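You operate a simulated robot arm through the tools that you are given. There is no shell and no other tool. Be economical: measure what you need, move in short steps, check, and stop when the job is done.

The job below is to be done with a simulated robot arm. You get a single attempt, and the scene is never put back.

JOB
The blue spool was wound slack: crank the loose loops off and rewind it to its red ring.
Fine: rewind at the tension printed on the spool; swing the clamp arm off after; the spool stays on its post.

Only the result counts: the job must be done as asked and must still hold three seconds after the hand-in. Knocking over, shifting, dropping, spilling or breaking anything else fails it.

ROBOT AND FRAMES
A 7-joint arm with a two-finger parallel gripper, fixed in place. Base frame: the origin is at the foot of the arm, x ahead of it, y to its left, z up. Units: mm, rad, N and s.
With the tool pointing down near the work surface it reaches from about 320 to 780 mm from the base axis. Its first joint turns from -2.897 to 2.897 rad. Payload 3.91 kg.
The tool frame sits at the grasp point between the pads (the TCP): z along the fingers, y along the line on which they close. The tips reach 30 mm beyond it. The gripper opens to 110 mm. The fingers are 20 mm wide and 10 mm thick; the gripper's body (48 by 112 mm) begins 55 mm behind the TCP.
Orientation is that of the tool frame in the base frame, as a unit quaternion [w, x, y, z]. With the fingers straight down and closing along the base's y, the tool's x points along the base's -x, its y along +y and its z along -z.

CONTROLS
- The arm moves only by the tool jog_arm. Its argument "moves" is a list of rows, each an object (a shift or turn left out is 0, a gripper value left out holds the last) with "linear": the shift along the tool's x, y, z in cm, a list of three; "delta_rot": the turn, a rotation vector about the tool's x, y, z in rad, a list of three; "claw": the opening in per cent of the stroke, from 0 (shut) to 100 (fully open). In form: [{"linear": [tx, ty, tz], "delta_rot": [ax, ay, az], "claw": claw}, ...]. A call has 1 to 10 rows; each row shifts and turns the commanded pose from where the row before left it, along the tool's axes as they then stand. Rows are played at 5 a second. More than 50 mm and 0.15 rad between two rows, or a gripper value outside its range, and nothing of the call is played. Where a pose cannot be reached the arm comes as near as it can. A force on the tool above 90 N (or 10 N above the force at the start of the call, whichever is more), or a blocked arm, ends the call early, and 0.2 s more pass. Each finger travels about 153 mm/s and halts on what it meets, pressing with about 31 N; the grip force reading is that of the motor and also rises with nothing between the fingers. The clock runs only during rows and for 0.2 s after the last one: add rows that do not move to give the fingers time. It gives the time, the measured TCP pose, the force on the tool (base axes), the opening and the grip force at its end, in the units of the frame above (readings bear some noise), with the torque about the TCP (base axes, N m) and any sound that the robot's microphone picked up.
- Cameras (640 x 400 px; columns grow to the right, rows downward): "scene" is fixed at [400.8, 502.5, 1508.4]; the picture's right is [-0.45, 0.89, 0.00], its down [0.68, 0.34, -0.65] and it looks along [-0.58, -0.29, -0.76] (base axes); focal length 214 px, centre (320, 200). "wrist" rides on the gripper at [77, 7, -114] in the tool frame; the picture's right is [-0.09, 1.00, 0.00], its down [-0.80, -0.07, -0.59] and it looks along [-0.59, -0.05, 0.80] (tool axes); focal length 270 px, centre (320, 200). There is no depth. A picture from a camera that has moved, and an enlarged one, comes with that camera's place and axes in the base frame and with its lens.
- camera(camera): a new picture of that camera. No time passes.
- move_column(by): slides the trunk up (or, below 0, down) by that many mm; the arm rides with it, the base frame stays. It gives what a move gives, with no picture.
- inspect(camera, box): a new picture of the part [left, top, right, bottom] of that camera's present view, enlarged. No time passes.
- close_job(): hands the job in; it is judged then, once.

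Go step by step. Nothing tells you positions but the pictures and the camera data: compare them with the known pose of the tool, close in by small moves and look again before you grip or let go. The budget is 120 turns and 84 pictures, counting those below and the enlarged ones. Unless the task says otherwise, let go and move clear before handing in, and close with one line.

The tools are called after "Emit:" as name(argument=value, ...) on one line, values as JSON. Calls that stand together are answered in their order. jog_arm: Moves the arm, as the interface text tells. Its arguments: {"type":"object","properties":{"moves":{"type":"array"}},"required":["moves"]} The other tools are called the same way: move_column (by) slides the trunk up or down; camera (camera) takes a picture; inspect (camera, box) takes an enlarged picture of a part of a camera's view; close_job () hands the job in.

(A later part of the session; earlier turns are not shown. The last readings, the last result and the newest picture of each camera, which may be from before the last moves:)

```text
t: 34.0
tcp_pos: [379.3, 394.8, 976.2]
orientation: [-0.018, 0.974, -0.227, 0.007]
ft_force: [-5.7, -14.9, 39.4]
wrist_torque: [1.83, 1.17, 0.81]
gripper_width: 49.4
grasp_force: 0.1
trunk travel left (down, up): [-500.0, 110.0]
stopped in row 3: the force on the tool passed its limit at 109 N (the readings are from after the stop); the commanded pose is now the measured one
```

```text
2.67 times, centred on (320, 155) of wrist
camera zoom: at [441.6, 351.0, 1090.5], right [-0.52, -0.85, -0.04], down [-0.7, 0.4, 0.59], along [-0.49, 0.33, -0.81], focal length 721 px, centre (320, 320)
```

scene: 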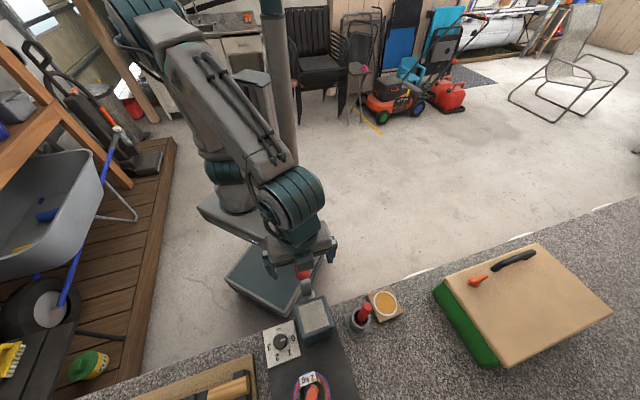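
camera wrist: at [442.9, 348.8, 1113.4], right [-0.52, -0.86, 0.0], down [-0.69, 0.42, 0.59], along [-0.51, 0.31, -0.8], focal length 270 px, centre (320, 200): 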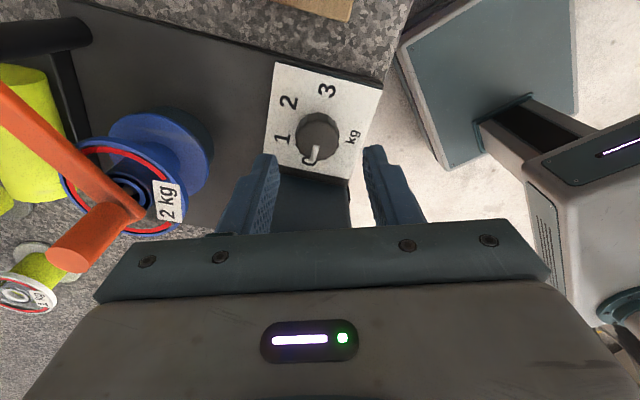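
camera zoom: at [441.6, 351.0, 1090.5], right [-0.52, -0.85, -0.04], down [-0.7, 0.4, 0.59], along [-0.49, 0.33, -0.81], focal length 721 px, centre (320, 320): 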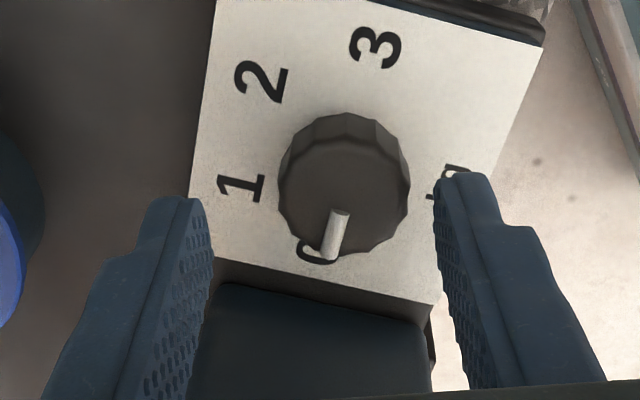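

The gripper body touched the box top. I'll rise and tilt the body away from the box (fingers towards it, pads still vertical to the knob), then descend again.

Emit:
jog_arm(moves=[{"linear": [0, 0, -4]}, {"linear": [0, 0.5, 0], "delta_rot": [-0.038, 0, -0.09]}, {"delta_rot": [0, 0, -0.085]}, {"delta_rot": [0, -0.12, 0]}, {"delta_rot": [0, -0.12, 0]}, {"delta_rot": [0, -0.11, 0]}, {}])

Emit:
camera(camera="wrist")

Emit:
inspect(camera="scene", box=[220, 230, 400, 400])

```text
t: 35.6
tcp_pos: [378.1, 391.5, 1010.4]
orientation: [-0.021, 0.975, -0.139, -0.171]
ft_force: [-0.3, 0.2, -0.7]
wrist_torque: [-0.02, -0.02, -0.01]
gripper_width: 49.5
grasp_force: 0.1
trunk travel left (down, up): [-500.0, 110.0]
```

```text
42 pictures are left
camera wrist: at [482.4, 355.5, 1092.2], right [-0.36, -0.93, 0.04], down [-0.51, 0.23, 0.83], along [-0.78, 0.28, -0.56], focal length 270 px, centre (320, 200)
```

wrist: 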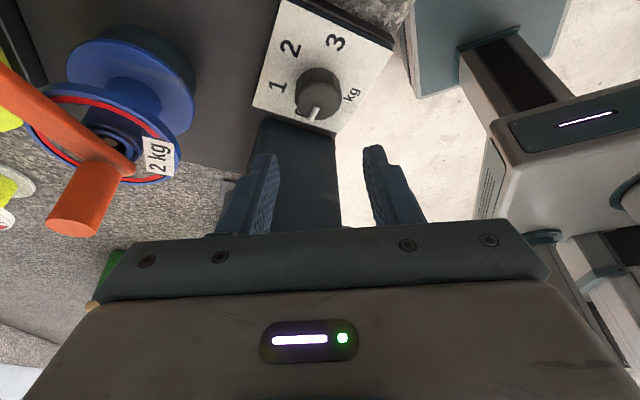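

```text
2.35 times, centred on (310, 315) of scene
camera zoom: at [400.8, 502.5, 1508.4], right [-0.45, 0.89, 0.0], down [0.68, 0.34, -0.65], along [-0.58, -0.29, -0.76], focal length 505 px, centre (344, -71)
```

zoom: 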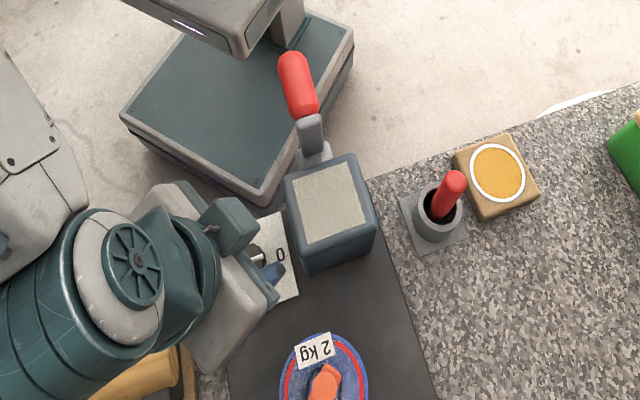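

Emit:
jog_arm(moves=[{"linear": [0.68, 0.15, 2.03]}, {"linear": [0.75, 0, 2.03]}, {"linear": [0.4, 0, 1.1]}, {"linear": [0.33, 0, 0.9]}, {}])

Emit:
inspect(camera="wrist", box=[200, 80, 440, 230])

```text
t: 36.8
tcp_pos: [375.9, 392.3, 950.7]
orientation: [-0.025, 0.975, -0.139, -0.169]
ft_force: [5.7, 3.7, 44.4]
wrist_torque: [0.12, -0.18, 0.38]
gripper_width: 48.9
grasp_force: 0.0
trunk travel left (down, up): [-500.0, 110.0]
```

```text
2.67 times, centred on (320, 155) of wrist
camera zoom: at [479.4, 355.1, 1033.4], right [-0.36, -0.93, 0.03], down [-0.51, 0.22, 0.83], along [-0.78, 0.28, -0.56], focal length 721 px, centre (320, 320)
```

zoom: 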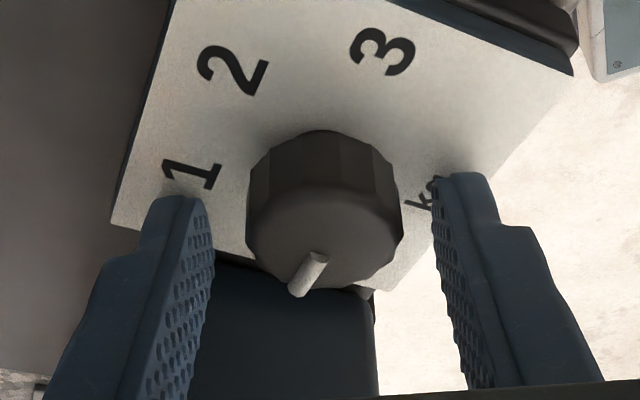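

The tips touch the dial plate. I'll lift 8 mm and close on the knob.

Emit:
jog_arm(moves=[{"linear": [-0.27, 0, -0.75]}, {"claw": 20}, {"claw": 5}, {}])

```text
t: 37.8
tcp_pos: [375.4, 392.2, 953.0]
orientation: [-0.017, 0.975, -0.14, -0.171]
ft_force: [-6.8, -1.2, -14.1]
wrist_torque: [-0.07, -0.22, 0.01]
gripper_width: 29.2
grasp_force: 44.4
trunk travel left (down, up): [-500.0, 110.0]
```

The grip is by the pad edge because of the tilt. I'll reopen, shift 10 mm away from the box so the pads centre on the knob, and regrip.

Emit:
jog_arm(moves=[{"claw": 45}, {"linear": [0.94, 0, -0.34]}, {}, {"claw": 20}, {"claw": 5}, {}])

Emit:
inspect(camera="wrist", box=[200, 80, 440, 230])

```text
t: 39.2
tcp_pos: [386.2, 388.4, 953.0]
orientation: [-0.019, 0.975, -0.14, -0.17]
ft_force: [-1.3, -5.4, 1.5]
wrist_torque: [-0.48, -0.46, 0.05]
gripper_width: 29.4
grasp_force: 44.6
trunk travel left (down, up): [-500.0, 110.0]
```

```text
2.67 times, centred on (320, 155) of wrist
camera zoom: at [490.8, 351.3, 1035.0], right [-0.36, -0.93, 0.04], down [-0.51, 0.23, 0.83], along [-0.78, 0.28, -0.56], focal length 721 px, centre (320, 320)
```

zoom: 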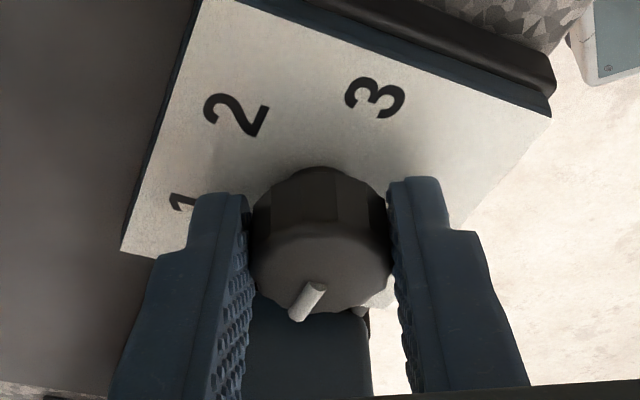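

Good central grip. Now turning 60° clockwise about the knob's vertical axis.

Emit:
jog_arm(moves=[{"linear": [0, 0.14, 0], "delta_rot": [0.048, 0, 0.132]}, {"linear": [0, 0.14, 0], "delta_rot": [0.048, 0, 0.132]}, {"linear": [0, 0.14, 0], "delta_rot": [0.048, 0, 0.132]}, {"linear": [0, 0.14, 0], "delta_rot": [0.048, 0, 0.132]}, {"linear": [0, 0.14, 0], "delta_rot": [0.048, 0, 0.132]}, {"linear": [0, 0.14, 0], "delta_rot": [0.048, 0, 0.132]}, {"linear": [0, 0.14, 0], "delta_rot": [0.048, 0, 0.132]}, {}])

Emit:
inspect(camera="wrist", box=[200, 80, 440, 230])

```text
t: 41.0
tcp_pos: [381.6, 382.5, 953.0]
orientation: [-0.099, 0.794, -0.584, -0.135]
ft_force: [5.8, 16.7, -11.6]
wrist_torque: [1.0, -0.16, -0.13]
gripper_width: 29.2
grasp_force: 45.0
trunk travel left (down, up): [-500.0, 110.0]
```

```text
2.67 times, centred on (320, 155) of wrist
camera zoom: at [407.3, 275.4, 1035.8], right [-0.98, -0.22, 0.03], down [-0.1, 0.55, 0.83], along [-0.2, 0.8, -0.56], focal length 721 px, centre (320, 320)
```

zoom: 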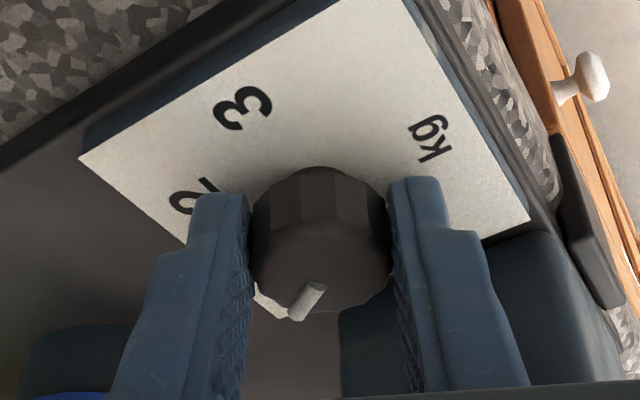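

The pointer turned with the gripper by about 56°. I'll open, rotate back 64°, and regrip.

Emit:
jog_arm(moves=[{"claw": 45}, {"linear": [0, -0.14, 0], "delta_rot": [-0.048, 0, -0.132]}, {"linear": [0, -0.14, 0], "delta_rot": [-0.048, 0, -0.132]}, {"linear": [0, -0.14, 0], "delta_rot": [-0.048, 0, -0.132]}, {"linear": [0, -0.14, 0], "delta_rot": [-0.048, 0, -0.132]}, {"linear": [0, -0.14, 0], "delta_rot": [-0.048, 0, -0.132]}, {"linear": [0, -0.14, 0], "delta_rot": [-0.048, 0, -0.132]}, {"linear": [0, -0.14, 0], "delta_rot": [-0.048, 0, -0.132]}, {"linear": [0, -0.14, 0], "delta_rot": [-0.048, 0, -0.132]}, {}])

Emit:
inspect(camera="wrist", box=[200, 80, 440, 230])

```text
t: 43.2
tcp_pos: [387.5, 386.1, 953.9]
orientation: [-0.008, 0.983, -0.07, -0.172]
ft_force: [0.4, 0.4, -0.1]
wrist_torque: [-0.01, -0.01, -0.01]
gripper_width: 49.0
grasp_force: 0.0
trunk travel left (down, up): [-500.0, 110.0]
```

```text
2.67 times, centred on (320, 155) of wrist
camera zoom: at [496.3, 365.1, 1035.1], right [-0.22, -0.97, 0.04], down [-0.54, 0.16, 0.83], along [-0.81, 0.16, -0.56], focal length 721 px, centre (320, 320)
```

zoom: 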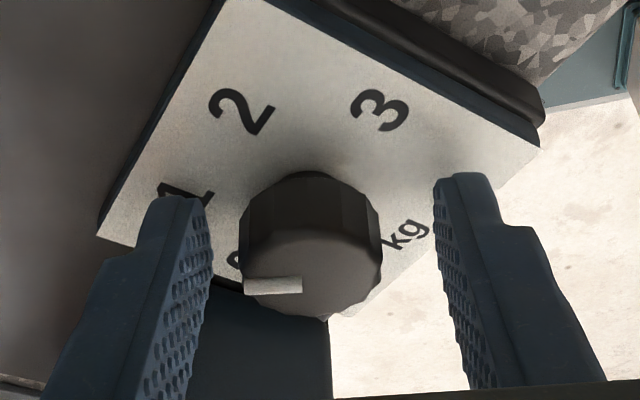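

Emit:
jog_arm(moves=[{"linear": [0, -0.2, 0], "claw": 20}, {"claw": 5}, {}, {}])

Emit:
jog_arm(moves=[{"linear": [0, 0.14, 0], "delta_rot": [0.048, 0, 0.132]}, {"linear": [0, 0.14, 0], "delta_rot": [0.048, 0, 0.132]}, {"linear": [0, 0.14, 0], "delta_rot": [0.048, 0, 0.132]}, {"linear": [0, 0.14, 0], "delta_rot": [0.048, 0, 0.132]}, {"linear": [0, 0.14, 0], "delta_rot": [0.048, 0, 0.132]}, {"linear": [0, 0.14, 0], "delta_rot": [0.048, 0, 0.132]}, {"linear": [0, 0.14, 0], "delta_rot": [0.048, 0, 0.132]}, {"linear": [0, 0.14, 0], "delta_rot": [0.048, 0, 0.132]}, {}])

Emit:
jog_arm(moves=[{"claw": 45}, {}, {"linear": [-1.1, 0, -3]}, {"linear": [-1.1, 0, -3]}, {"linear": [-1.1, 0, -3]}, {"linear": [-1.1, 0, -3]}, {}])

Emit:
camera(camera="wrist")

```text
t: 44.2
tcp_pos: [389.0, 388.9, 953.5]
orientation: [-0.007, 0.982, -0.072, -0.172]
ft_force: [0.2, 0.9, -1.0]
wrist_torque: [-0.06, -0.33, 0.01]
gripper_width: 29.3
grasp_force: 44.9
trunk travel left (down, up): [-500.0, 110.0]
```

```text
t: 46.2
tcp_pos: [381.0, 381.8, 954.3]
orientation: [-0.1, 0.794, -0.583, -0.137]
ft_force: [-1.6, 3.4, 2.4]
wrist_torque: [-0.01, -0.13, 0.0]
gripper_width: 29.4
grasp_force: 45.0
trunk travel left (down, up): [-500.0, 110.0]
```

```text
t: 47.8
tcp_pos: [381.6, 382.7, 1084.2]
orientation: [-0.099, 0.794, -0.584, -0.136]
ft_force: [0.0, -0.5, -0.7]
wrist_torque: [0.01, 0.02, 0.01]
gripper_width: 49.5
grasp_force: 0.0
trunk travel left (down, up): [-500.0, 110.0]
```

```text
36 pictures are left
camera wrist: at [408.5, 275.0, 1165.5], right [-0.98, -0.22, 0.03], down [-0.1, 0.55, 0.83], along [-0.2, 0.8, -0.56], focal length 270 px, centre (320, 200)
```

wrist: 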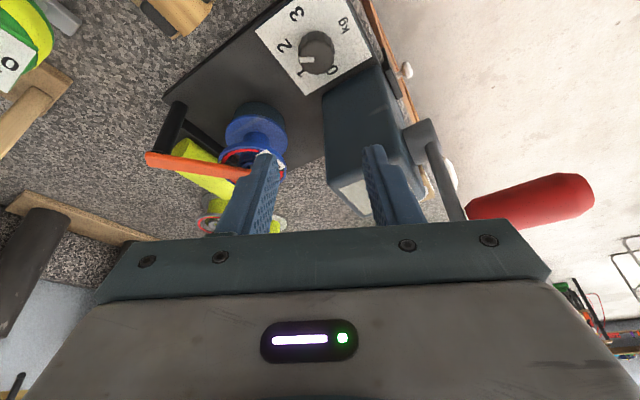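

Emit:
inspect(camera="wrist", box=[240, 0, 380, 110])

Emit:
inspect(camera="scene", box=[240, 280, 400, 400])

```text
3.64 times, centred on (310, 55) of wrist
camera zoom: at [408.5, 275.0, 1165.5], right [-0.98, -0.22, 0.03], down [-0.1, 0.55, 0.83], along [-0.2, 0.8, -0.56], focal length 983 px, centre (356, 727)
```

zoom: 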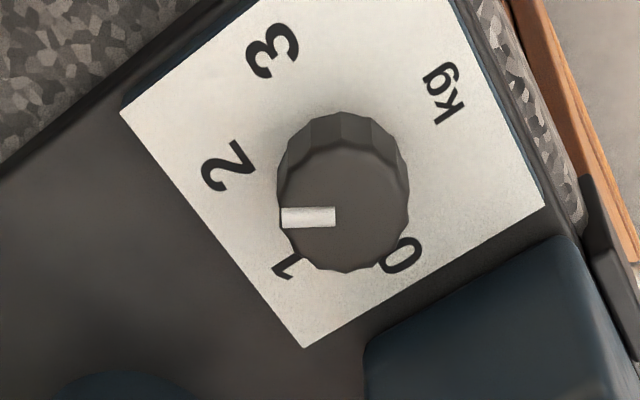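

```text
3.33 times, centred on (320, 340) of scene
camera zoom: at [400.8, 502.5, 1508.4], right [-0.45, 0.89, 0.0], down [0.68, 0.34, -0.65], along [-0.58, -0.29, -0.76], focal length 715 px, centre (320, -267)
```

zoom: 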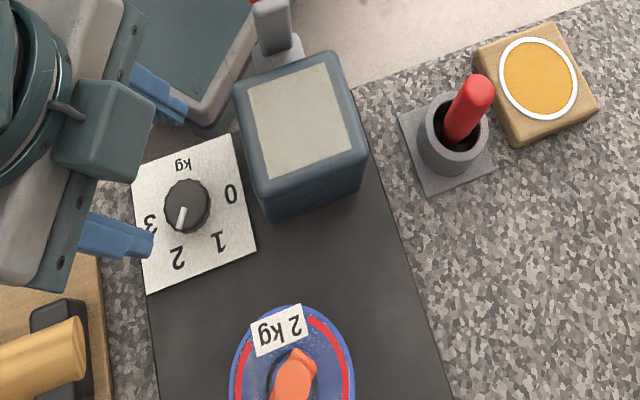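

The pointer is on 2 in both views. Next I'll return to the crank, which hasn't moved, and rewind in the opposite direction. First I'll swing back and rotate the wrist.

Emit:
jog_arm(moves=[{"linear": [-1, 0, -3], "delta_rot": [0, 0.12, 0]}, {"delta_rot": [0, 0.12, 0]}, {"delta_rot": [0, 0.107, 0]}, {"linear": [0, 0, -4]}, {"linear": [0, 0, -4]}, {}])

Emit:
camera(camera="wrist")

```text
t: 49.2
tcp_pos: [381.8, 381.4, 1193.3]
orientation: [0.004, 0.806, -0.592, 0.002]
ft_force: [-0.2, 0.5, 0.1]
wrist_torque: [0.02, -0.02, 0.02]
gripper_width: 49.6
grasp_force: 0.2
trunk travel left (down, up): [-500.0, 110.0]
```

```text
33 pictures are left
camera wrist: at [398.2, 308.5, 1307.9], right [-0.98, -0.21, 0.0], down [-0.17, 0.79, 0.59], along [-0.13, 0.57, -0.81], focal length 270 px, centre (320, 200)
```

wrist: 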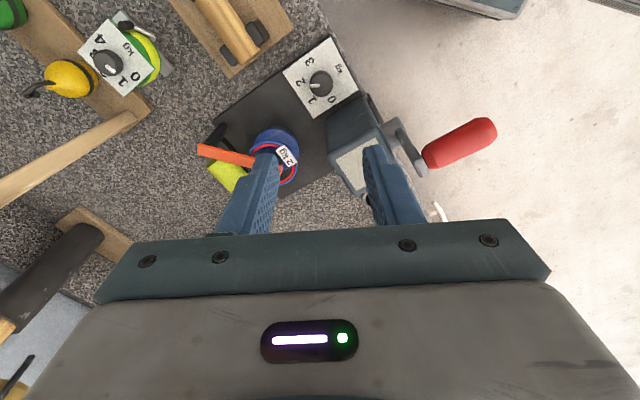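

Emit:
jog_arm(moves=[{"linear": [-1.17, 4.33, 0], "claw": 70}, {"linear": [-1.17, 4.33, 0]}, {"linear": [-1.17, 4.33, 0]}, {"delta_rot": [0, 0, 0.148]}, {"delta_rot": [0, 0, 0.148]}, {"delta_rot": [0, 0, 0.148]}, {"delta_rot": [0, 0, 0.148]}, {"delta_rot": [0, 0, 0.148]}, {"delta_rot": [0, 0, 0.148]}, {"delta_rot": [0, 0, 0.148]}])

Emit:
jog_arm(moves=[{"delta_rot": [0, 0, 0.06]}, {}])

Emit:
camera(camera="wrist")

```text
t: 51.4
tcp_pos: [247.1, 377.3, 1192.9]
orientation: [-0.001, -0.405, 0.914, -0.004]
ft_force: [-0.1, -0.6, 0.0]
wrist_torque: [-0.01, 0.01, 0.0]
gripper_width: 77.3
grasp_force: 0.1
trunk travel left (down, up): [-500.0, 110.0]
```

```text
t: 52.0
tcp_pos: [247.2, 376.3, 1193.0]
orientation: [-0.001, -0.38, 0.925, -0.005]
ft_force: [0.5, 0.7, 0.0]
wrist_torque: [-0.01, 0.0, -0.01]
gripper_width: 76.9
grasp_force: 0.0
trunk travel left (down, up): [-500.0, 110.0]
```

```text
32 pictures are left
camera wrist: at [187.0, 329.7, 1307.1], right [-0.64, 0.77, -0.01], down [0.62, 0.52, 0.59], along [0.46, 0.37, -0.81], focal length 270 px, centre (320, 200)
```

wrist: 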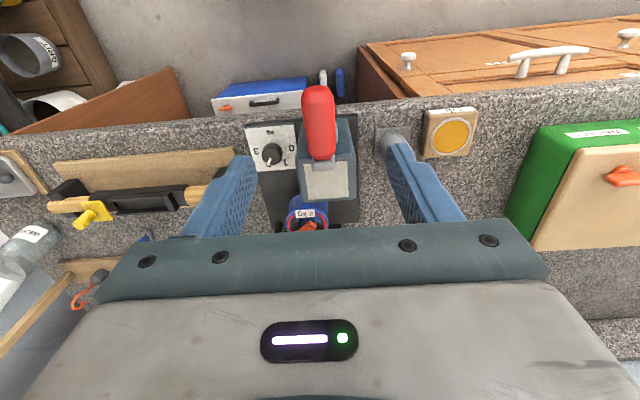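

The handle is at the top, aligned. I'll tilt 0.26 and descend over it, then grip.

Emit:
jog_arm(moves=[{"delta_rot": [0.007, -0.13, 0]}, {"delta_rot": [0, -0.13, 0]}, {"linear": [1.13, 0, 4.25]}, {"linear": [1.13, 0, 4.25]}, {"linear": [0.55, 0, 2.1]}, {"claw": 40}, {"claw": 15}, {"claw": 5}, {}])

Emit:
camera(camera="wrist")

```text
t: 54.0
tcp_pos: [247.3, 374.2, 1084.6]
orientation: [0.12, -0.378, 0.917, 0.043]
ft_force: [-0.7, -1.5, -2.8]
wrist_torque: [0.84, -0.83, 0.9]
gripper_width: 25.1
grasp_force: 45.5
trunk travel left (down, up): [-500.0, 110.0]
```

```text
31 pictures are left
camera wrist: at [167.3, 307.0, 1174.8], right [-0.64, 0.77, 0.01], down [0.49, 0.4, 0.78], along [0.59, 0.5, -0.63], focal length 270 px, centre (320, 200)
```

wrist: 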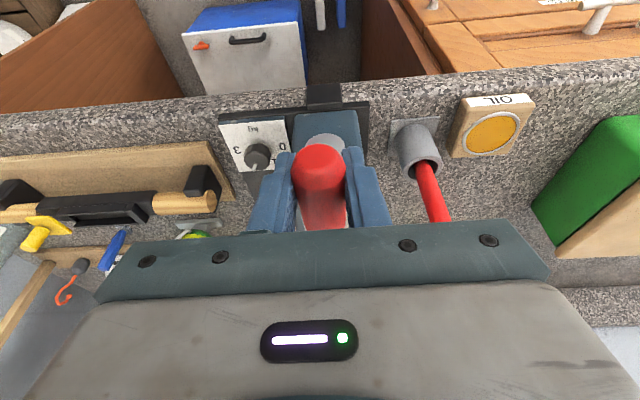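

Gripped. Rewinding (opposite direction), the first 90°.

Emit:
jog_arm(moves=[{"linear": [0.07, -2.07, 0.26]}, {"linear": [0.21, -1.93, 0.77]}, {"linear": [0.33, -1.66, 1.23]}, {"linear": [0.43, -1.27, 1.6]}, {"linear": [0.5, -0.8, 1.86]}, {"linear": [0.53, -0.27, 2.0]}, {}])

Emit:
inspect(camera="scene", box=[280, 360, 344, 400])

```text
t: 55.6
tcp_pos: [301.9, 316.9, 1004.3]
orientation: [0.122, -0.377, 0.917, 0.042]
ft_force: [7.4, -0.8, 0.2]
wrist_torque: [0.31, -0.31, 0.89]
gripper_width: 24.9
grasp_force: 45.0
trunk travel left (down, up): [-500.0, 110.0]
```

```text
10.00 times, centred on (312, 380) of scene
camera zoom: at [400.8, 502.5, 1508.4], right [-0.45, 0.89, 0.0], down [0.68, 0.34, -0.65], along [-0.58, -0.29, -0.76], focal length 2145 px, centre (400, -1600)
```

zoom: 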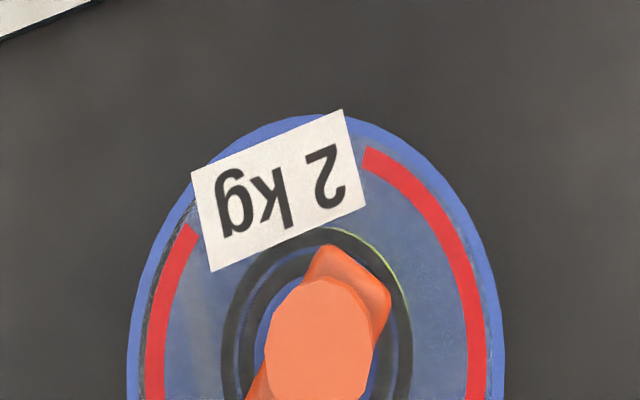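

Thread is winding on (the pack grew). Continuing another 150°.

Emit:
jog_arm(moves=[{"linear": [0.53, 0.27, 2.0]}, {"linear": [0.5, 0.8, 1.86]}, {"linear": [0.43, 1.27, 1.6]}, {"linear": [0.33, 1.66, 1.23]}, {"linear": [0.21, 1.93, 0.77]}, {"linear": [0.07, 2.07, 0.26]}, {}])

Emit:
inspect(camera="scene", box=[280, 360, 344, 400])

```text
t: 57.2
tcp_pos: [247.0, 374.5, 923.2]
orientation: [0.119, -0.377, 0.917, 0.041]
ft_force: [-13.6, -13.3, 0.8]
wrist_torque: [-0.81, 0.84, 0.77]
gripper_width: 25.1
grasp_force: 45.0
trunk travel left (down, up): [-500.0, 110.0]
```

```text
10.00 times, centred on (312, 380) of scene
camera zoom: at [400.8, 502.5, 1508.4], right [-0.45, 0.89, 0.0], down [0.68, 0.34, -0.65], along [-0.58, -0.29, -0.76], focal length 2145 px, centre (400, -1600)
```

zoom: 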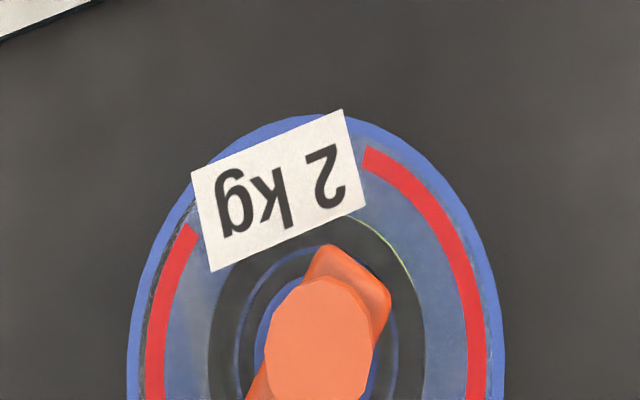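

The path tracks well. Continuing the second half turn.

Emit:
jog_arm(moves=[{"linear": [-0.07, 2.07, -0.26]}, {"linear": [-0.21, 1.93, -0.77]}, {"linear": [-0.33, 1.66, -1.23]}, {"linear": [-0.43, 1.27, -1.6]}, {"linear": [-0.5, 0.8, -1.86]}, {"linear": [-0.53, 0.27, -2.0]}, {}])

Emit:
inspect(camera="scene", box=[280, 360, 344, 400])

```text
t: 58.8
tcp_pos: [189.5, 429.5, 1006.0]
orientation: [0.122, -0.378, 0.917, 0.042]
ft_force: [-31.8, -15.5, 1.0]
wrist_torque: [0.19, -0.11, 0.84]
gripper_width: 24.8
grasp_force: 45.7
trunk travel left (down, up): [-500.0, 110.0]
```

```text
10.00 times, centred on (312, 380) of scene
camera zoom: at [400.8, 502.5, 1508.4], right [-0.45, 0.89, 0.0], down [0.68, 0.34, -0.65], along [-0.58, -0.29, -0.76], focal length 2145 px, centre (400, -1600)
```

zoom: 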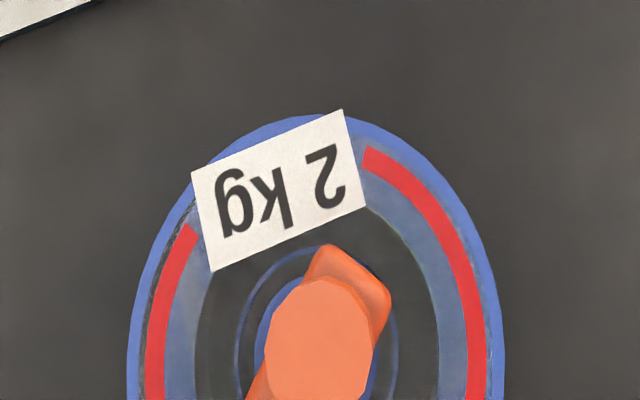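

Emit:
jog_arm(moves=[{"linear": [-0.23, -0.27, -2.08]}, {"linear": [-0.5, -0.8, -1.86]}, {"linear": [-0.43, -1.27, -1.6]}, {"linear": [-0.33, -1.66, -1.23]}, {"linear": [-0.21, -1.93, -0.77]}, {"linear": [-0.07, -2.07, -0.26]}, {}])

Emit:
inspect(camera="scene", box=[280, 360, 344, 400])

```text
t: 60.4
tcp_pos: [247.6, 372.4, 1083.7]
orientation: [0.121, -0.376, 0.918, 0.043]
ft_force: [5.3, 3.0, 13.2]
wrist_torque: [0.5, -0.53, 0.57]
gripper_width: 24.8
grasp_force: 45.3
trunk travel left (down, up): [-500.0, 110.0]
```

```text
10.00 times, centred on (312, 380) of scene
camera zoom: at [400.8, 502.5, 1508.4], right [-0.45, 0.89, 0.0], down [0.68, 0.34, -0.65], along [-0.58, -0.29, -0.76], focal length 2145 px, centre (400, -1600)
```

zoom: 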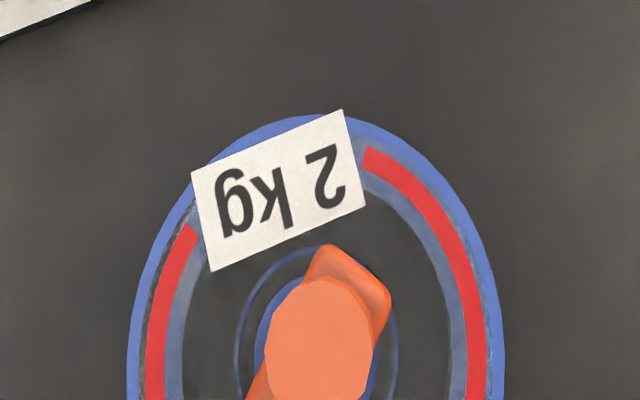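

One full turn; the pack edge is at about r=133 against the ring's inner 150 and outer 170 (px). Continuing 90°.

Emit:
jog_arm(moves=[{"linear": [0.07, -2.07, 0.26]}, {"linear": [0.21, -1.93, 0.77]}, {"linear": [0.33, -1.66, 1.23]}, {"linear": [0.43, -1.27, 1.6]}, {"linear": [0.5, -0.8, 1.86]}, {"linear": [0.53, -0.27, 2.0]}, {}])

Emit:
inspect(camera="scene", box=[280, 360, 344, 400])

```text
t: 62.0
tcp_pos: [303.9, 317.3, 1003.4]
orientation: [0.12, -0.378, 0.917, 0.042]
ft_force: [9.0, 26.0, 1.2]
wrist_torque: [0.19, -0.13, 0.81]
gripper_width: 24.8
grasp_force: 45.4
trunk travel left (down, up): [-500.0, 110.0]
```

```text
10.00 times, centred on (312, 380) of scene
camera zoom: at [400.8, 502.5, 1508.4], right [-0.45, 0.89, 0.0], down [0.68, 0.34, -0.65], along [-0.58, -0.29, -0.76], focal length 2145 px, centre (400, -1600)
```

zoom: 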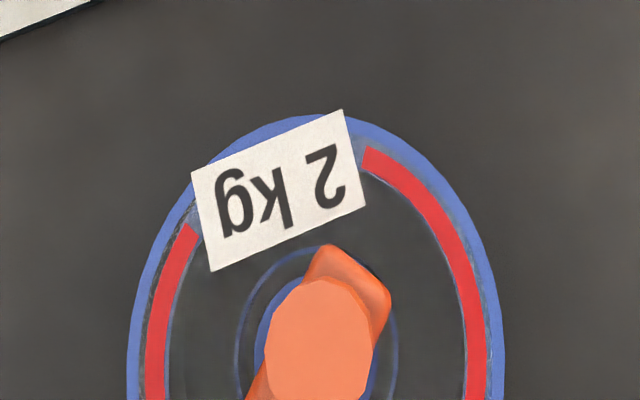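

The pack edge is just short of the ring's inner edge. Another 90° should put it inside the ring band, with the crank at its stable bottom; I'll do 45° and check.

Emit:
jog_arm(moves=[{"linear": [0.53, 0.27, 2.0]}, {"linear": [0.5, 0.8, 1.86]}, {"linear": [0.43, 1.27, 1.6]}, {}])

Emit:
inspect(camera="scene", box=[280, 360, 344, 400])

```text
t: 63.0
tcp_pos: [286.6, 334.1, 947.3]
orientation: [0.121, -0.377, 0.917, 0.042]
ft_force: [11.4, 22.7, 10.6]
wrist_torque: [-0.52, 0.56, 0.9]
gripper_width: 25.0
grasp_force: 44.3
trunk travel left (down, up): [-500.0, 110.0]
```

```text
10.00 times, centred on (312, 380) of scene
camera zoom: at [400.8, 502.5, 1508.4], right [-0.45, 0.89, 0.0], down [0.68, 0.34, -0.65], along [-0.58, -0.29, -0.76], focal length 2145 px, centre (400, -1600)
```

zoom: 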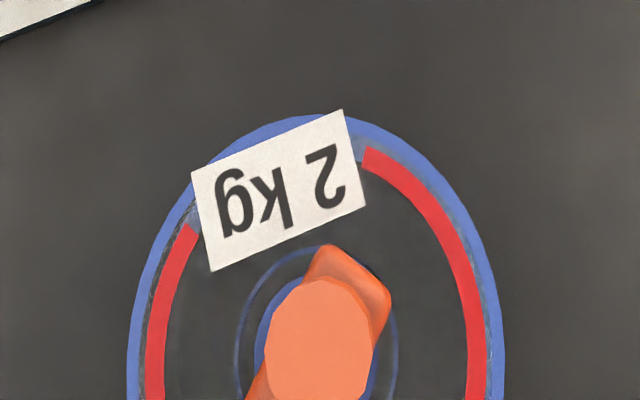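

The gap has closed, so the pack edge is now under the ring. I'll go 45° more to the bottom, near the middle of the ring.

Emit:
jog_arm(moves=[{"linear": [0.33, 1.66, 1.23]}, {"linear": [0.21, 1.93, 0.77]}, {"linear": [0.07, 2.07, 0.26]}, {}])

Emit:
inspect(camera="scene", box=[280, 360, 344, 400])

```text
t: 64.0
tcp_pos: [247.8, 371.9, 923.4]
orientation: [0.12, -0.376, 0.918, 0.041]
ft_force: [18.7, 17.1, 3.6]
wrist_torque: [0.69, -0.69, 0.76]
gripper_width: 24.7
grasp_force: 44.2
trunk travel left (down, up): [-500.0, 110.0]
```

```text
10.00 times, centred on (312, 380) of scene
camera zoom: at [400.8, 502.5, 1508.4], right [-0.45, 0.89, 0.0], down [0.68, 0.34, -0.65], along [-0.58, -0.29, -0.76], focal length 2145 px, centre (400, -1600)
```

zoom: 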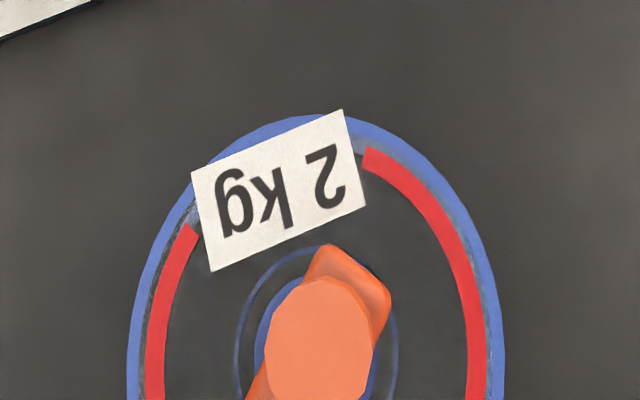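

Emit:
inspect(camera="scene", box=[312, 371, 320, 381])

Emit:
inspect(camera="scene", box=[294, 378, 304, 388])

```text
16.00 times, centred on (316, 376) of scene
camera zoom: at [400.8, 502.5, 1508.4], right [-0.45, 0.89, 0.0], down [0.68, 0.34, -0.65], along [-0.58, -0.29, -0.76], focal length 3432 px, centre (384, -2616)
```

zoom: 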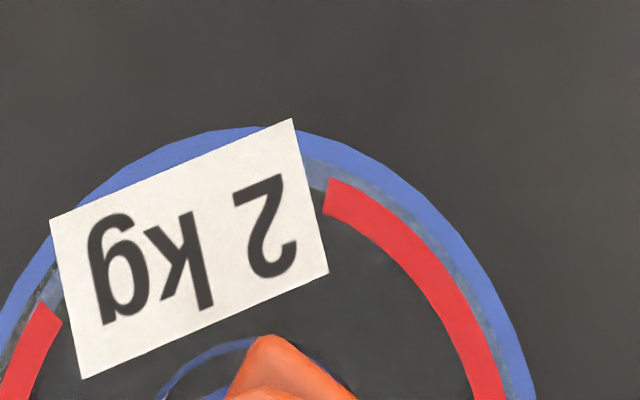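

```text
16.00 times, centred on (299, 383) of scene
camera zoom: at [400.8, 502.5, 1508.4], right [-0.45, 0.89, 0.0], down [0.68, 0.34, -0.65], along [-0.58, -0.29, -0.76], focal length 3432 px, centre (656, -2728)
```

zoom: 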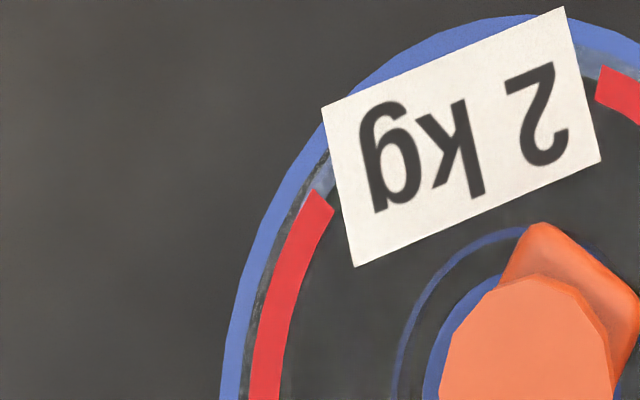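

In the gap beside the label, the pack edge lies within the ring's width, so the winding is done. I'll release the crank at its bottom and withdraw.

Emit:
jog_arm(moves=[{"claw": 40}, {"claw": 75}, {}, {"linear": [0, 0, -4]}, {"linear": [0, 0, -4.5]}, {"linear": [0, 0, -4.5]}, {"linear": [0, 0, -4.5]}, {"linear": [0, 0, -4.5]}, {"linear": [0, 0, -4]}, {}])

Emit:
inspect(camera="scene", box=[220, 250, 400, 400])

```text
t: 66.2
tcp_pos: [193.7, 327.6, 1173.2]
orientation: [0.12, -0.377, 0.918, 0.041]
ft_force: [-0.5, -0.3, 0.6]
wrist_torque: [0.0, -0.02, -0.01]
gripper_width: 82.6
grasp_force: 0.2
trunk travel left (down, up): [-500.0, 110.0]
```

```text
2.67 times, centred on (310, 325) of scene
camera zoom: at [400.8, 502.5, 1508.4], right [-0.45, 0.89, 0.0], down [0.68, 0.34, -0.65], along [-0.58, -0.29, -0.76], focal length 572 px, centre (347, -133)
```

zoom: 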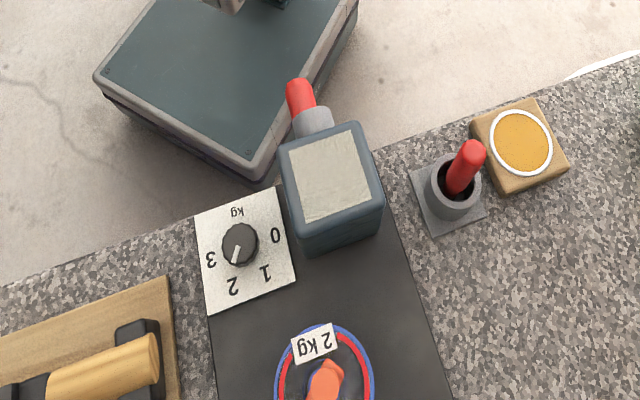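

The crank rests at the bottom and the dial is at 2. The clamp arm pivots on a post at about (513, 488), with its peg over the spool at about (420, 496), top at z≈1030. I'll fly over to the peg.

Emit:
jog_arm(moves=[{"delta_rot": [0, 0.125, 0], "claw": 60}, {"delta_rot": [0, 0.125, 0]}, {"linear": [-4.6, -0.6, 0]}, {"linear": [-4.6, -0.6, 0]}, {"linear": [-4.6, -0.6, 0]}, {"linear": [-4.6, -0.6, 0]}, {"linear": [-4.6, -0.6, 0]}, {"linear": [-4.6, -0.5, 0]}, {}])

Emit:
camera(camera="wrist")

Emit:
inspect(camera="scene", box=[220, 250, 400, 400])

```text
t: 68.2
tcp_pos: [418.2, 497.6, 1176.0]
orientation: [0.005, -0.379, 0.925, -0.005]
ft_force: [-0.4, 0.2, -0.7]
wrist_torque: [0.02, 0.01, -0.02]
gripper_width: 66.0
grasp_force: 0.1
trunk travel left (down, up): [-500.0, 110.0]
```

```text
20 pictures are left
camera wrist: at [355.5, 450.5, 1289.9], right [-0.64, 0.77, -0.01], down [0.61, 0.52, 0.6], along [0.47, 0.37, -0.8], focal length 270 px, centre (320, 200)
```

wrist: 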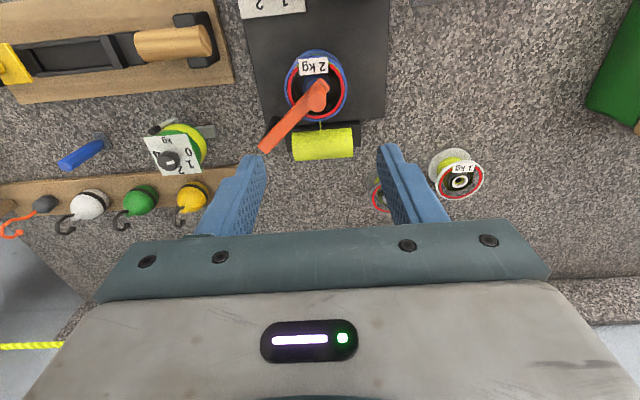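

```text
2.67 times, centred on (310, 325) of scene
camera zoom: at [400.8, 502.5, 1508.4], right [-0.45, 0.89, 0.0], down [0.68, 0.34, -0.65], along [-0.58, -0.29, -0.76], focal length 572 px, centre (347, -133)
```

zoom: 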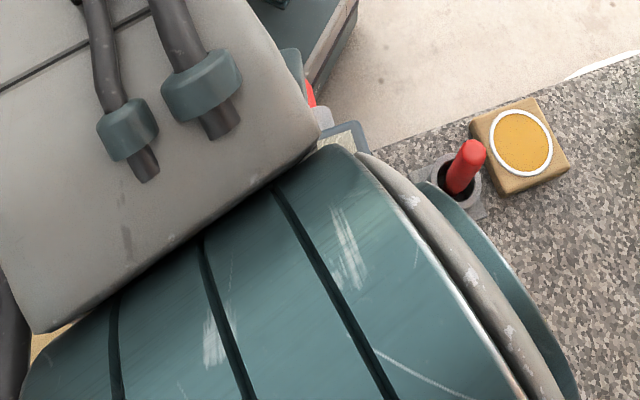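

Emit:
inspect(camera="wrist", box=[230, 20, 420, 170])

```text
2.67 times, centred on (325, 95) of wrist
camera zoom: at [355.5, 450.5, 1289.9], right [-0.64, 0.77, -0.01], down [0.61, 0.52, 0.6], along [0.47, 0.37, -0.8], focal length 721 px, centre (307, 480)
```

zoom: 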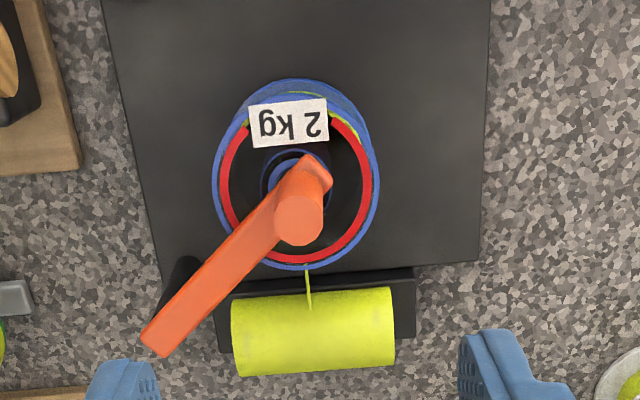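

The peg is almost under the TCP. Descending around it.

Emit:
jog_arm(moves=[{"linear": [-0.1, -0.34, 4], "delta_rot": [0, 0.01, 0]}, {"linear": [0, 0, 4]}, {"linear": [0, 0, 4]}, {"linear": [0, 0, 2]}, {}])

Emit:
camera(camera="wrist")

```text
t: 69.4
tcp_pos: [422.1, 494.5, 1036.2]
orientation: [0.001, -0.38, 0.925, -0.008]
ft_force: [0.0, -0.1, -0.2]
wrist_torque: [-0.01, 0.02, -0.02]
gripper_width: 66.2
grasp_force: 0.1
trunk travel left (down, up): [-500.0, 110.0]
```

```text
17 pictures are left
camera wrist: at [361.4, 446.6, 1150.6], right [-0.64, 0.77, -0.01], down [0.62, 0.52, 0.59], along [0.46, 0.37, -0.81], focal length 270 px, centre (320, 200)
```

wrist: 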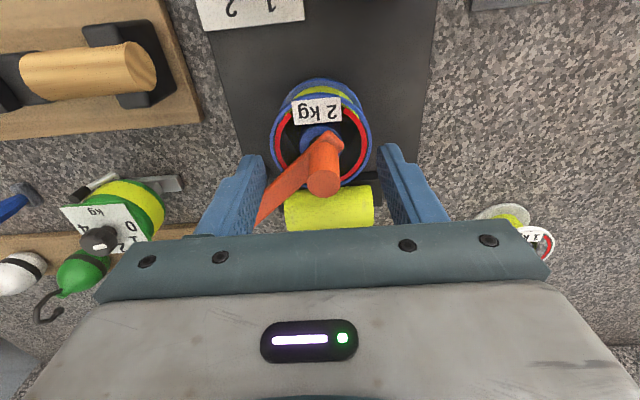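

Emit:
jog_arm(moves=[{"linear": [0, 0, 1]}, {"claw": 35}, {"claw": 10}, {"claw": 5}, {}])

Emit:
inspect(camera="wrist", box=[220, 60, 440, 230])

```text
t: 70.6
tcp_pos: [422.7, 494.2, 1026.3]
orientation: [0.0, -0.38, 0.925, -0.006]
ft_force: [-9.7, -0.3, -4.2]
wrist_torque: [1.03, 0.85, -0.04]
gripper_width: 18.3
grasp_force: 44.4
trunk travel left (down, up): [-500.0, 110.0]
```

```text
2.35 times, centred on (330, 145) of wrist
camera zoom: at [361.5, 446.8, 1140.8], right [-0.64, 0.77, -0.01], down [0.62, 0.52, 0.59], along [0.46, 0.37, -0.81], focal length 636 px, centre (296, 329)
```

zoom: 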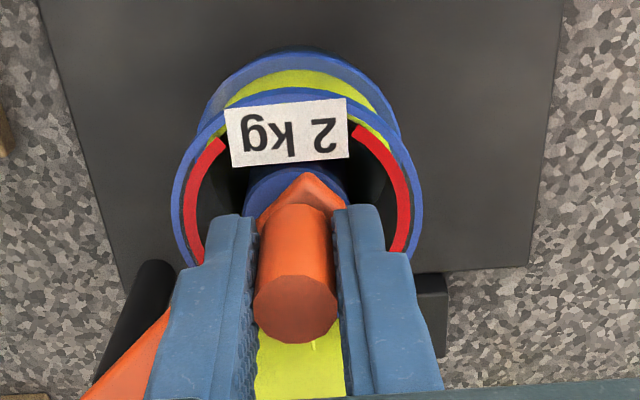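

The peg is gripped. Starting the swing away from the spool with a small arc about the pivot.

Emit:
jog_arm(moves=[{"linear": [0.977, -0.99, 0], "delta_rot": [0, 0, -0.149]}, {"linear": [0.977, -0.99, 0], "delta_rot": [0, 0, -0.149]}, {}])

Emit:
camera(camera="wrist")

```text
t: 71.4
tcp_pos: [425.1, 463.5, 1026.6]
orientation: [-0.003, -0.513, 0.859, -0.009]
ft_force: [-11.8, -4.0, -16.4]
wrist_torque: [0.43, 1.1, 0.02]
gripper_width: 17.9
grasp_force: 44.6
trunk travel left (down, up): [-500.0, 110.0]
```

```text
15 pictures are left
camera wrist: at [382.0, 402.1, 1141.5], right [-0.84, 0.55, -0.01], down [0.44, 0.68, 0.58], along [0.33, 0.48, -0.81], focal length 270 px, centre (320, 200)
```

wrist: 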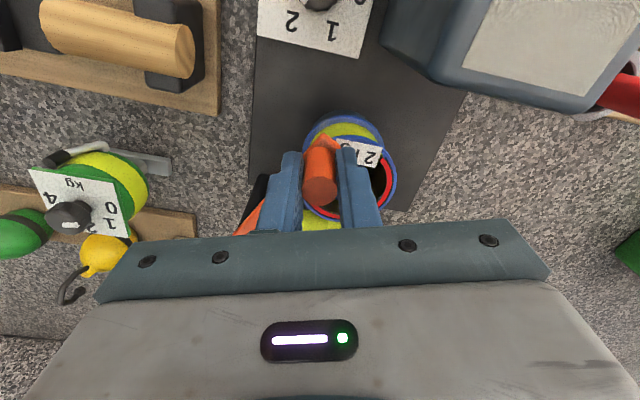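

It swings freely and the spool stays. Continuing to about 85°.

Emit:
jog_arm(moves=[{"linear": [0.977, -0.99, 0], "delta_rot": [0, 0, -0.149]}, {"linear": [0.977, -0.99, 0], "delta_rot": [0, 0, -0.149]}, {"linear": [0.977, -0.99, 0], "delta_rot": [0, 0, -0.149]}, {"linear": [0.977, -0.99, 0], "delta_rot": [0, 0, -0.149]}, {}])

Emit:
jog_arm(moves=[{"linear": [0.977, -0.99, 0], "delta_rot": [0, 0, -0.149]}, {"linear": [0.977, -0.99, 0], "delta_rot": [0, 0, -0.149]}, {"linear": [0.977, -0.99, 0], "delta_rot": [0, 0, -0.149]}, {"linear": [0.977, -0.99, 0], "delta_rot": [0, 0, -0.149]}, {}])

Emit:
camera(camera="wrist")

```text
t: 72.6
tcp_pos: [456.5, 418.9, 1027.2]
orientation: [0.003, 0.742, -0.671, 0.007]
ft_force: [10.5, 11.2, -23.5]
wrist_torque: [0.04, 0.59, -0.19]
gripper_width: 17.8
grasp_force: 44.9
trunk travel left (down, up): [-500.0, 110.0]
```

```text
t: 73.8
tcp_pos: [501.2, 393.9, 1028.0]
orientation: [0.004, 0.907, -0.421, 0.007]
ft_force: [0.4, -0.4, 0.1]
wrist_torque: [0.0, 0.04, 0.02]
gripper_width: 5.2
grasp_force: 0.0
trunk travel left (down, up): [-500.0, 110.0]
```

```text
14 pictures are left
camera wrist: at [545.1, 332.5, 1144.7], right [-0.82, -0.57, 0.0], down [-0.47, 0.67, 0.58], along [-0.34, 0.48, -0.81], focal length 270 px, centre (320, 200)
```

wrist: 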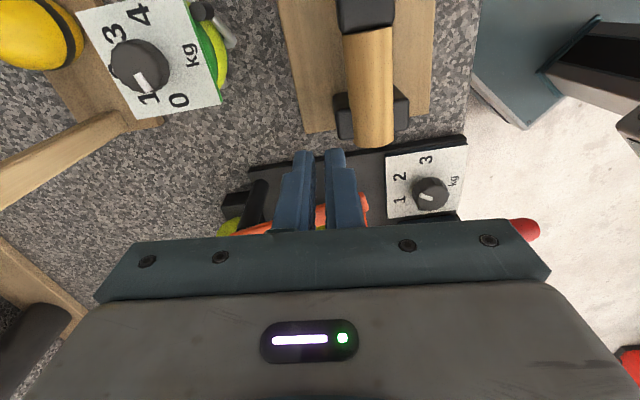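

The peg slipped out of the fingers partway. I'll rise straight up and look at where the arm is.

Emit:
jog_arm(moves=[{"linear": [0, 0, -4]}, {"linear": [0, 0, -4]}, {"linear": [0, 0, -4]}, {"linear": [4, 0, 0]}, {"linear": [4, 0, 0]}, {}])

Emit:
camera(camera="wrist")

Emit:
camera(camera="scene")

```text
t: 75.2
tcp_pos: [554.2, 331.7, 1151.4]
orientation: [0.004, 0.907, -0.422, 0.005]
ft_force: [0.5, 0.2, 0.0]
wrist_torque: [-0.01, 0.0, 0.01]
gripper_width: 5.3
grasp_force: 0.0
trunk travel left (down, up): [-500.0, 110.0]
```

```text
13 pictures are left
camera wrist: at [597.6, 271.2, 1267.7], right [-0.82, -0.57, 0.0], down [-0.46, 0.67, 0.58], along [-0.34, 0.48, -0.81], focal length 270 px, centre (320, 200)
```

wrist: 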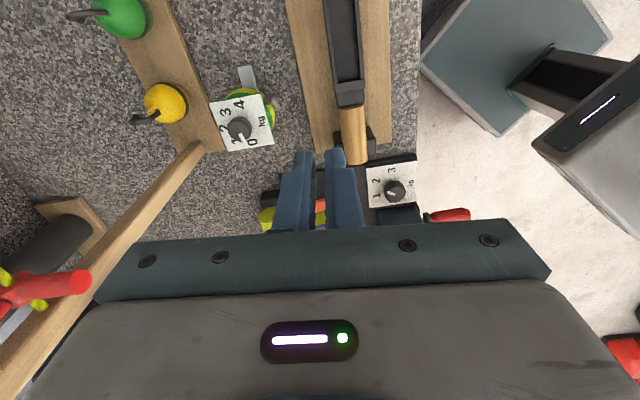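

```text
12 pictures are left
```

scene: 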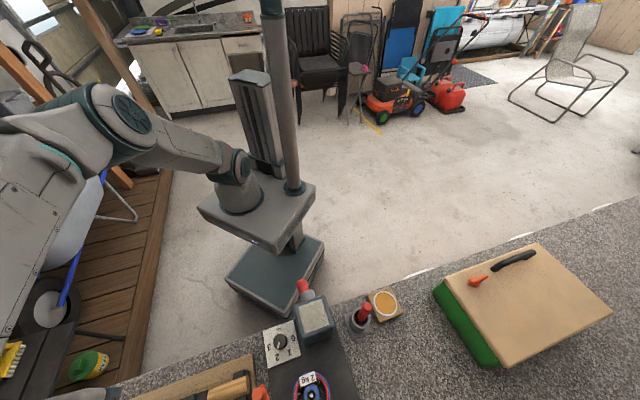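

The clamp arm is off the spool now, by about 56°. I'll check the spool and arm closely before deciding whether to push it further.

Emit:
inspect(camera="scene", box=[240, 340, 336, 400])

Emit:
jog_arm(moves=[{"linear": [4, 0, -3]}, {"linear": [4, 0, 0]}, {"linear": [3, -3, 0]}, {}])

Emit:
camera(camera="wrist")

```text
6.67 times, centred on (288, 370) of scene
camera zoom: at [400.8, 502.5, 1508.4], right [-0.45, 0.89, 0.0], down [0.68, 0.34, -0.65], along [-0.58, -0.29, -0.76], focal length 1430 px, centre (533, -933)
```

zoom: 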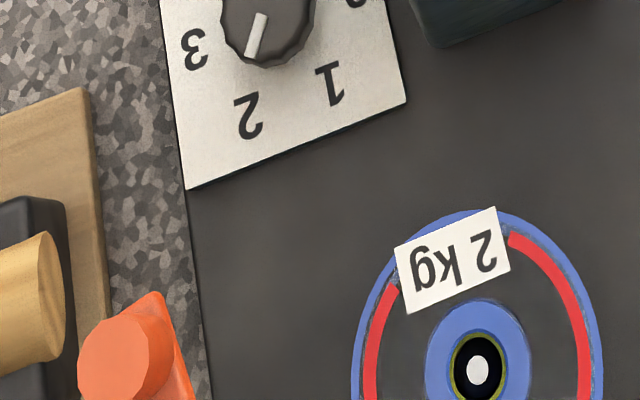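

```text
t: 76.2
tcp_pos: [644.2, 268.7, 1182.2]
orientation: [0.005, 0.907, -0.422, 0.006]
ft_force: [0.7, 0.2, -0.7]
wrist_torque: [-0.03, 0.05, 0.02]
gripper_width: 5.3
grasp_force: 0.1
trunk travel left (down, up): [-500.0, 110.0]
```

```text
10 pictures are left
camera wrist: at [688.0, 207.4, 1298.3], right [-0.82, -0.57, 0.0], down [-0.46, 0.67, 0.58], along [-0.34, 0.48, -0.81], focal length 270 px, centre (320, 200)
```

wrist: 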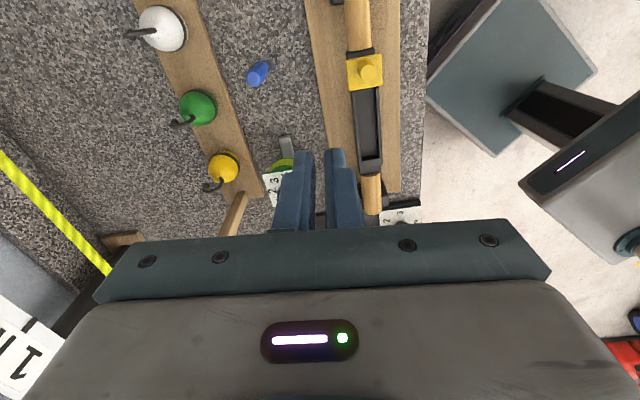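

The spool sits on its post and the arm is clear of it. To be sure the arm is fully swung, I'll nudge the peg gently with the closed fingers.

Emit:
jog_arm(moves=[{"linear": [-4.41, 0.84, 0], "claw": 0}, {"linear": [-4.41, 0.84, 0]}, {"linear": [-4.41, 0.84, 0]}, {"linear": [-4.41, 0.84, 0]}, {"linear": [-4.41, 0.84, 0]}, {"linear": [-4.41, 0.84, 0]}, {}])

Emit:
inspect(camera="wrist", box=[180, 20, 460, 230])

```text
t: 77.8
tcp_pos: [435.8, 436.9, 1178.7]
orientation: [0.004, 0.906, -0.422, 0.006]
ft_force: [0.1, 0.6, 0.0]
wrist_torque: [0.01, -0.02, 0.01]
gripper_width: 0.0
grasp_force: 31.1
trunk travel left (down, up): [-500.0, 110.0]
```

```text
1.90 times, centred on (320, 125) of wrist
camera zoom: at [479.2, 374.7, 1293.0], right [-0.82, -0.57, 0.0], down [-0.46, 0.67, 0.58], along [-0.34, 0.48, -0.81], focal length 515 px, centre (320, 343)
```

zoom: 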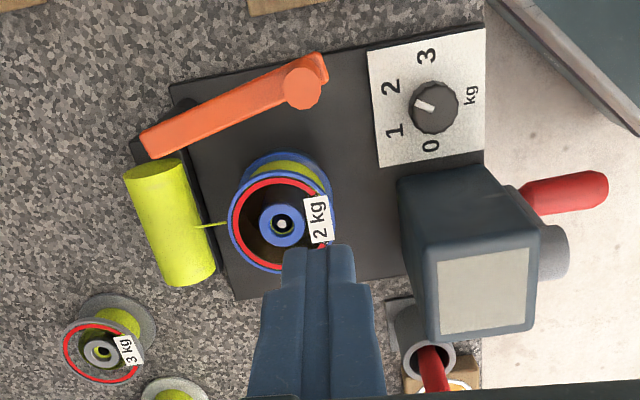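

Emit:
jog_arm(moves=[{"linear": [0, 0, 4.5]}, {"linear": [0, 0, 4.5]}, {"linear": [0, 0, 4.8]}, {"linear": [0.8, 0, 0]}, {"linear": [0.6, 0, 0]}, {"linear": [0.6, 0, 0]}, {}])

```text
t: 79.4
tcp_pos: [446.1, 426.7, 1039.6]
orientation: [0.004, 0.907, -0.421, 0.004]
ft_force: [-16.1, 18.5, 1.7]
wrist_torque: [0.67, 0.35, 0.08]
gripper_width: 0.0
grasp_force: 31.0
trunk travel left (down, up): [-500.0, 110.0]
```

Emit:
jog_arm(moves=[{"linear": [0.6, 0, 0]}, {}])

```text
t: 80.0
tcp_pos: [445.8, 425.4, 1039.2]
orientation: [0.006, 0.908, -0.419, 0.004]
ft_force: [-32.5, 24.4, -5.0]
wrist_torque: [1.17, 0.51, 0.01]
gripper_width: 0.0
grasp_force: 31.3
trunk travel left (down, up): [-500.0, 110.0]
```

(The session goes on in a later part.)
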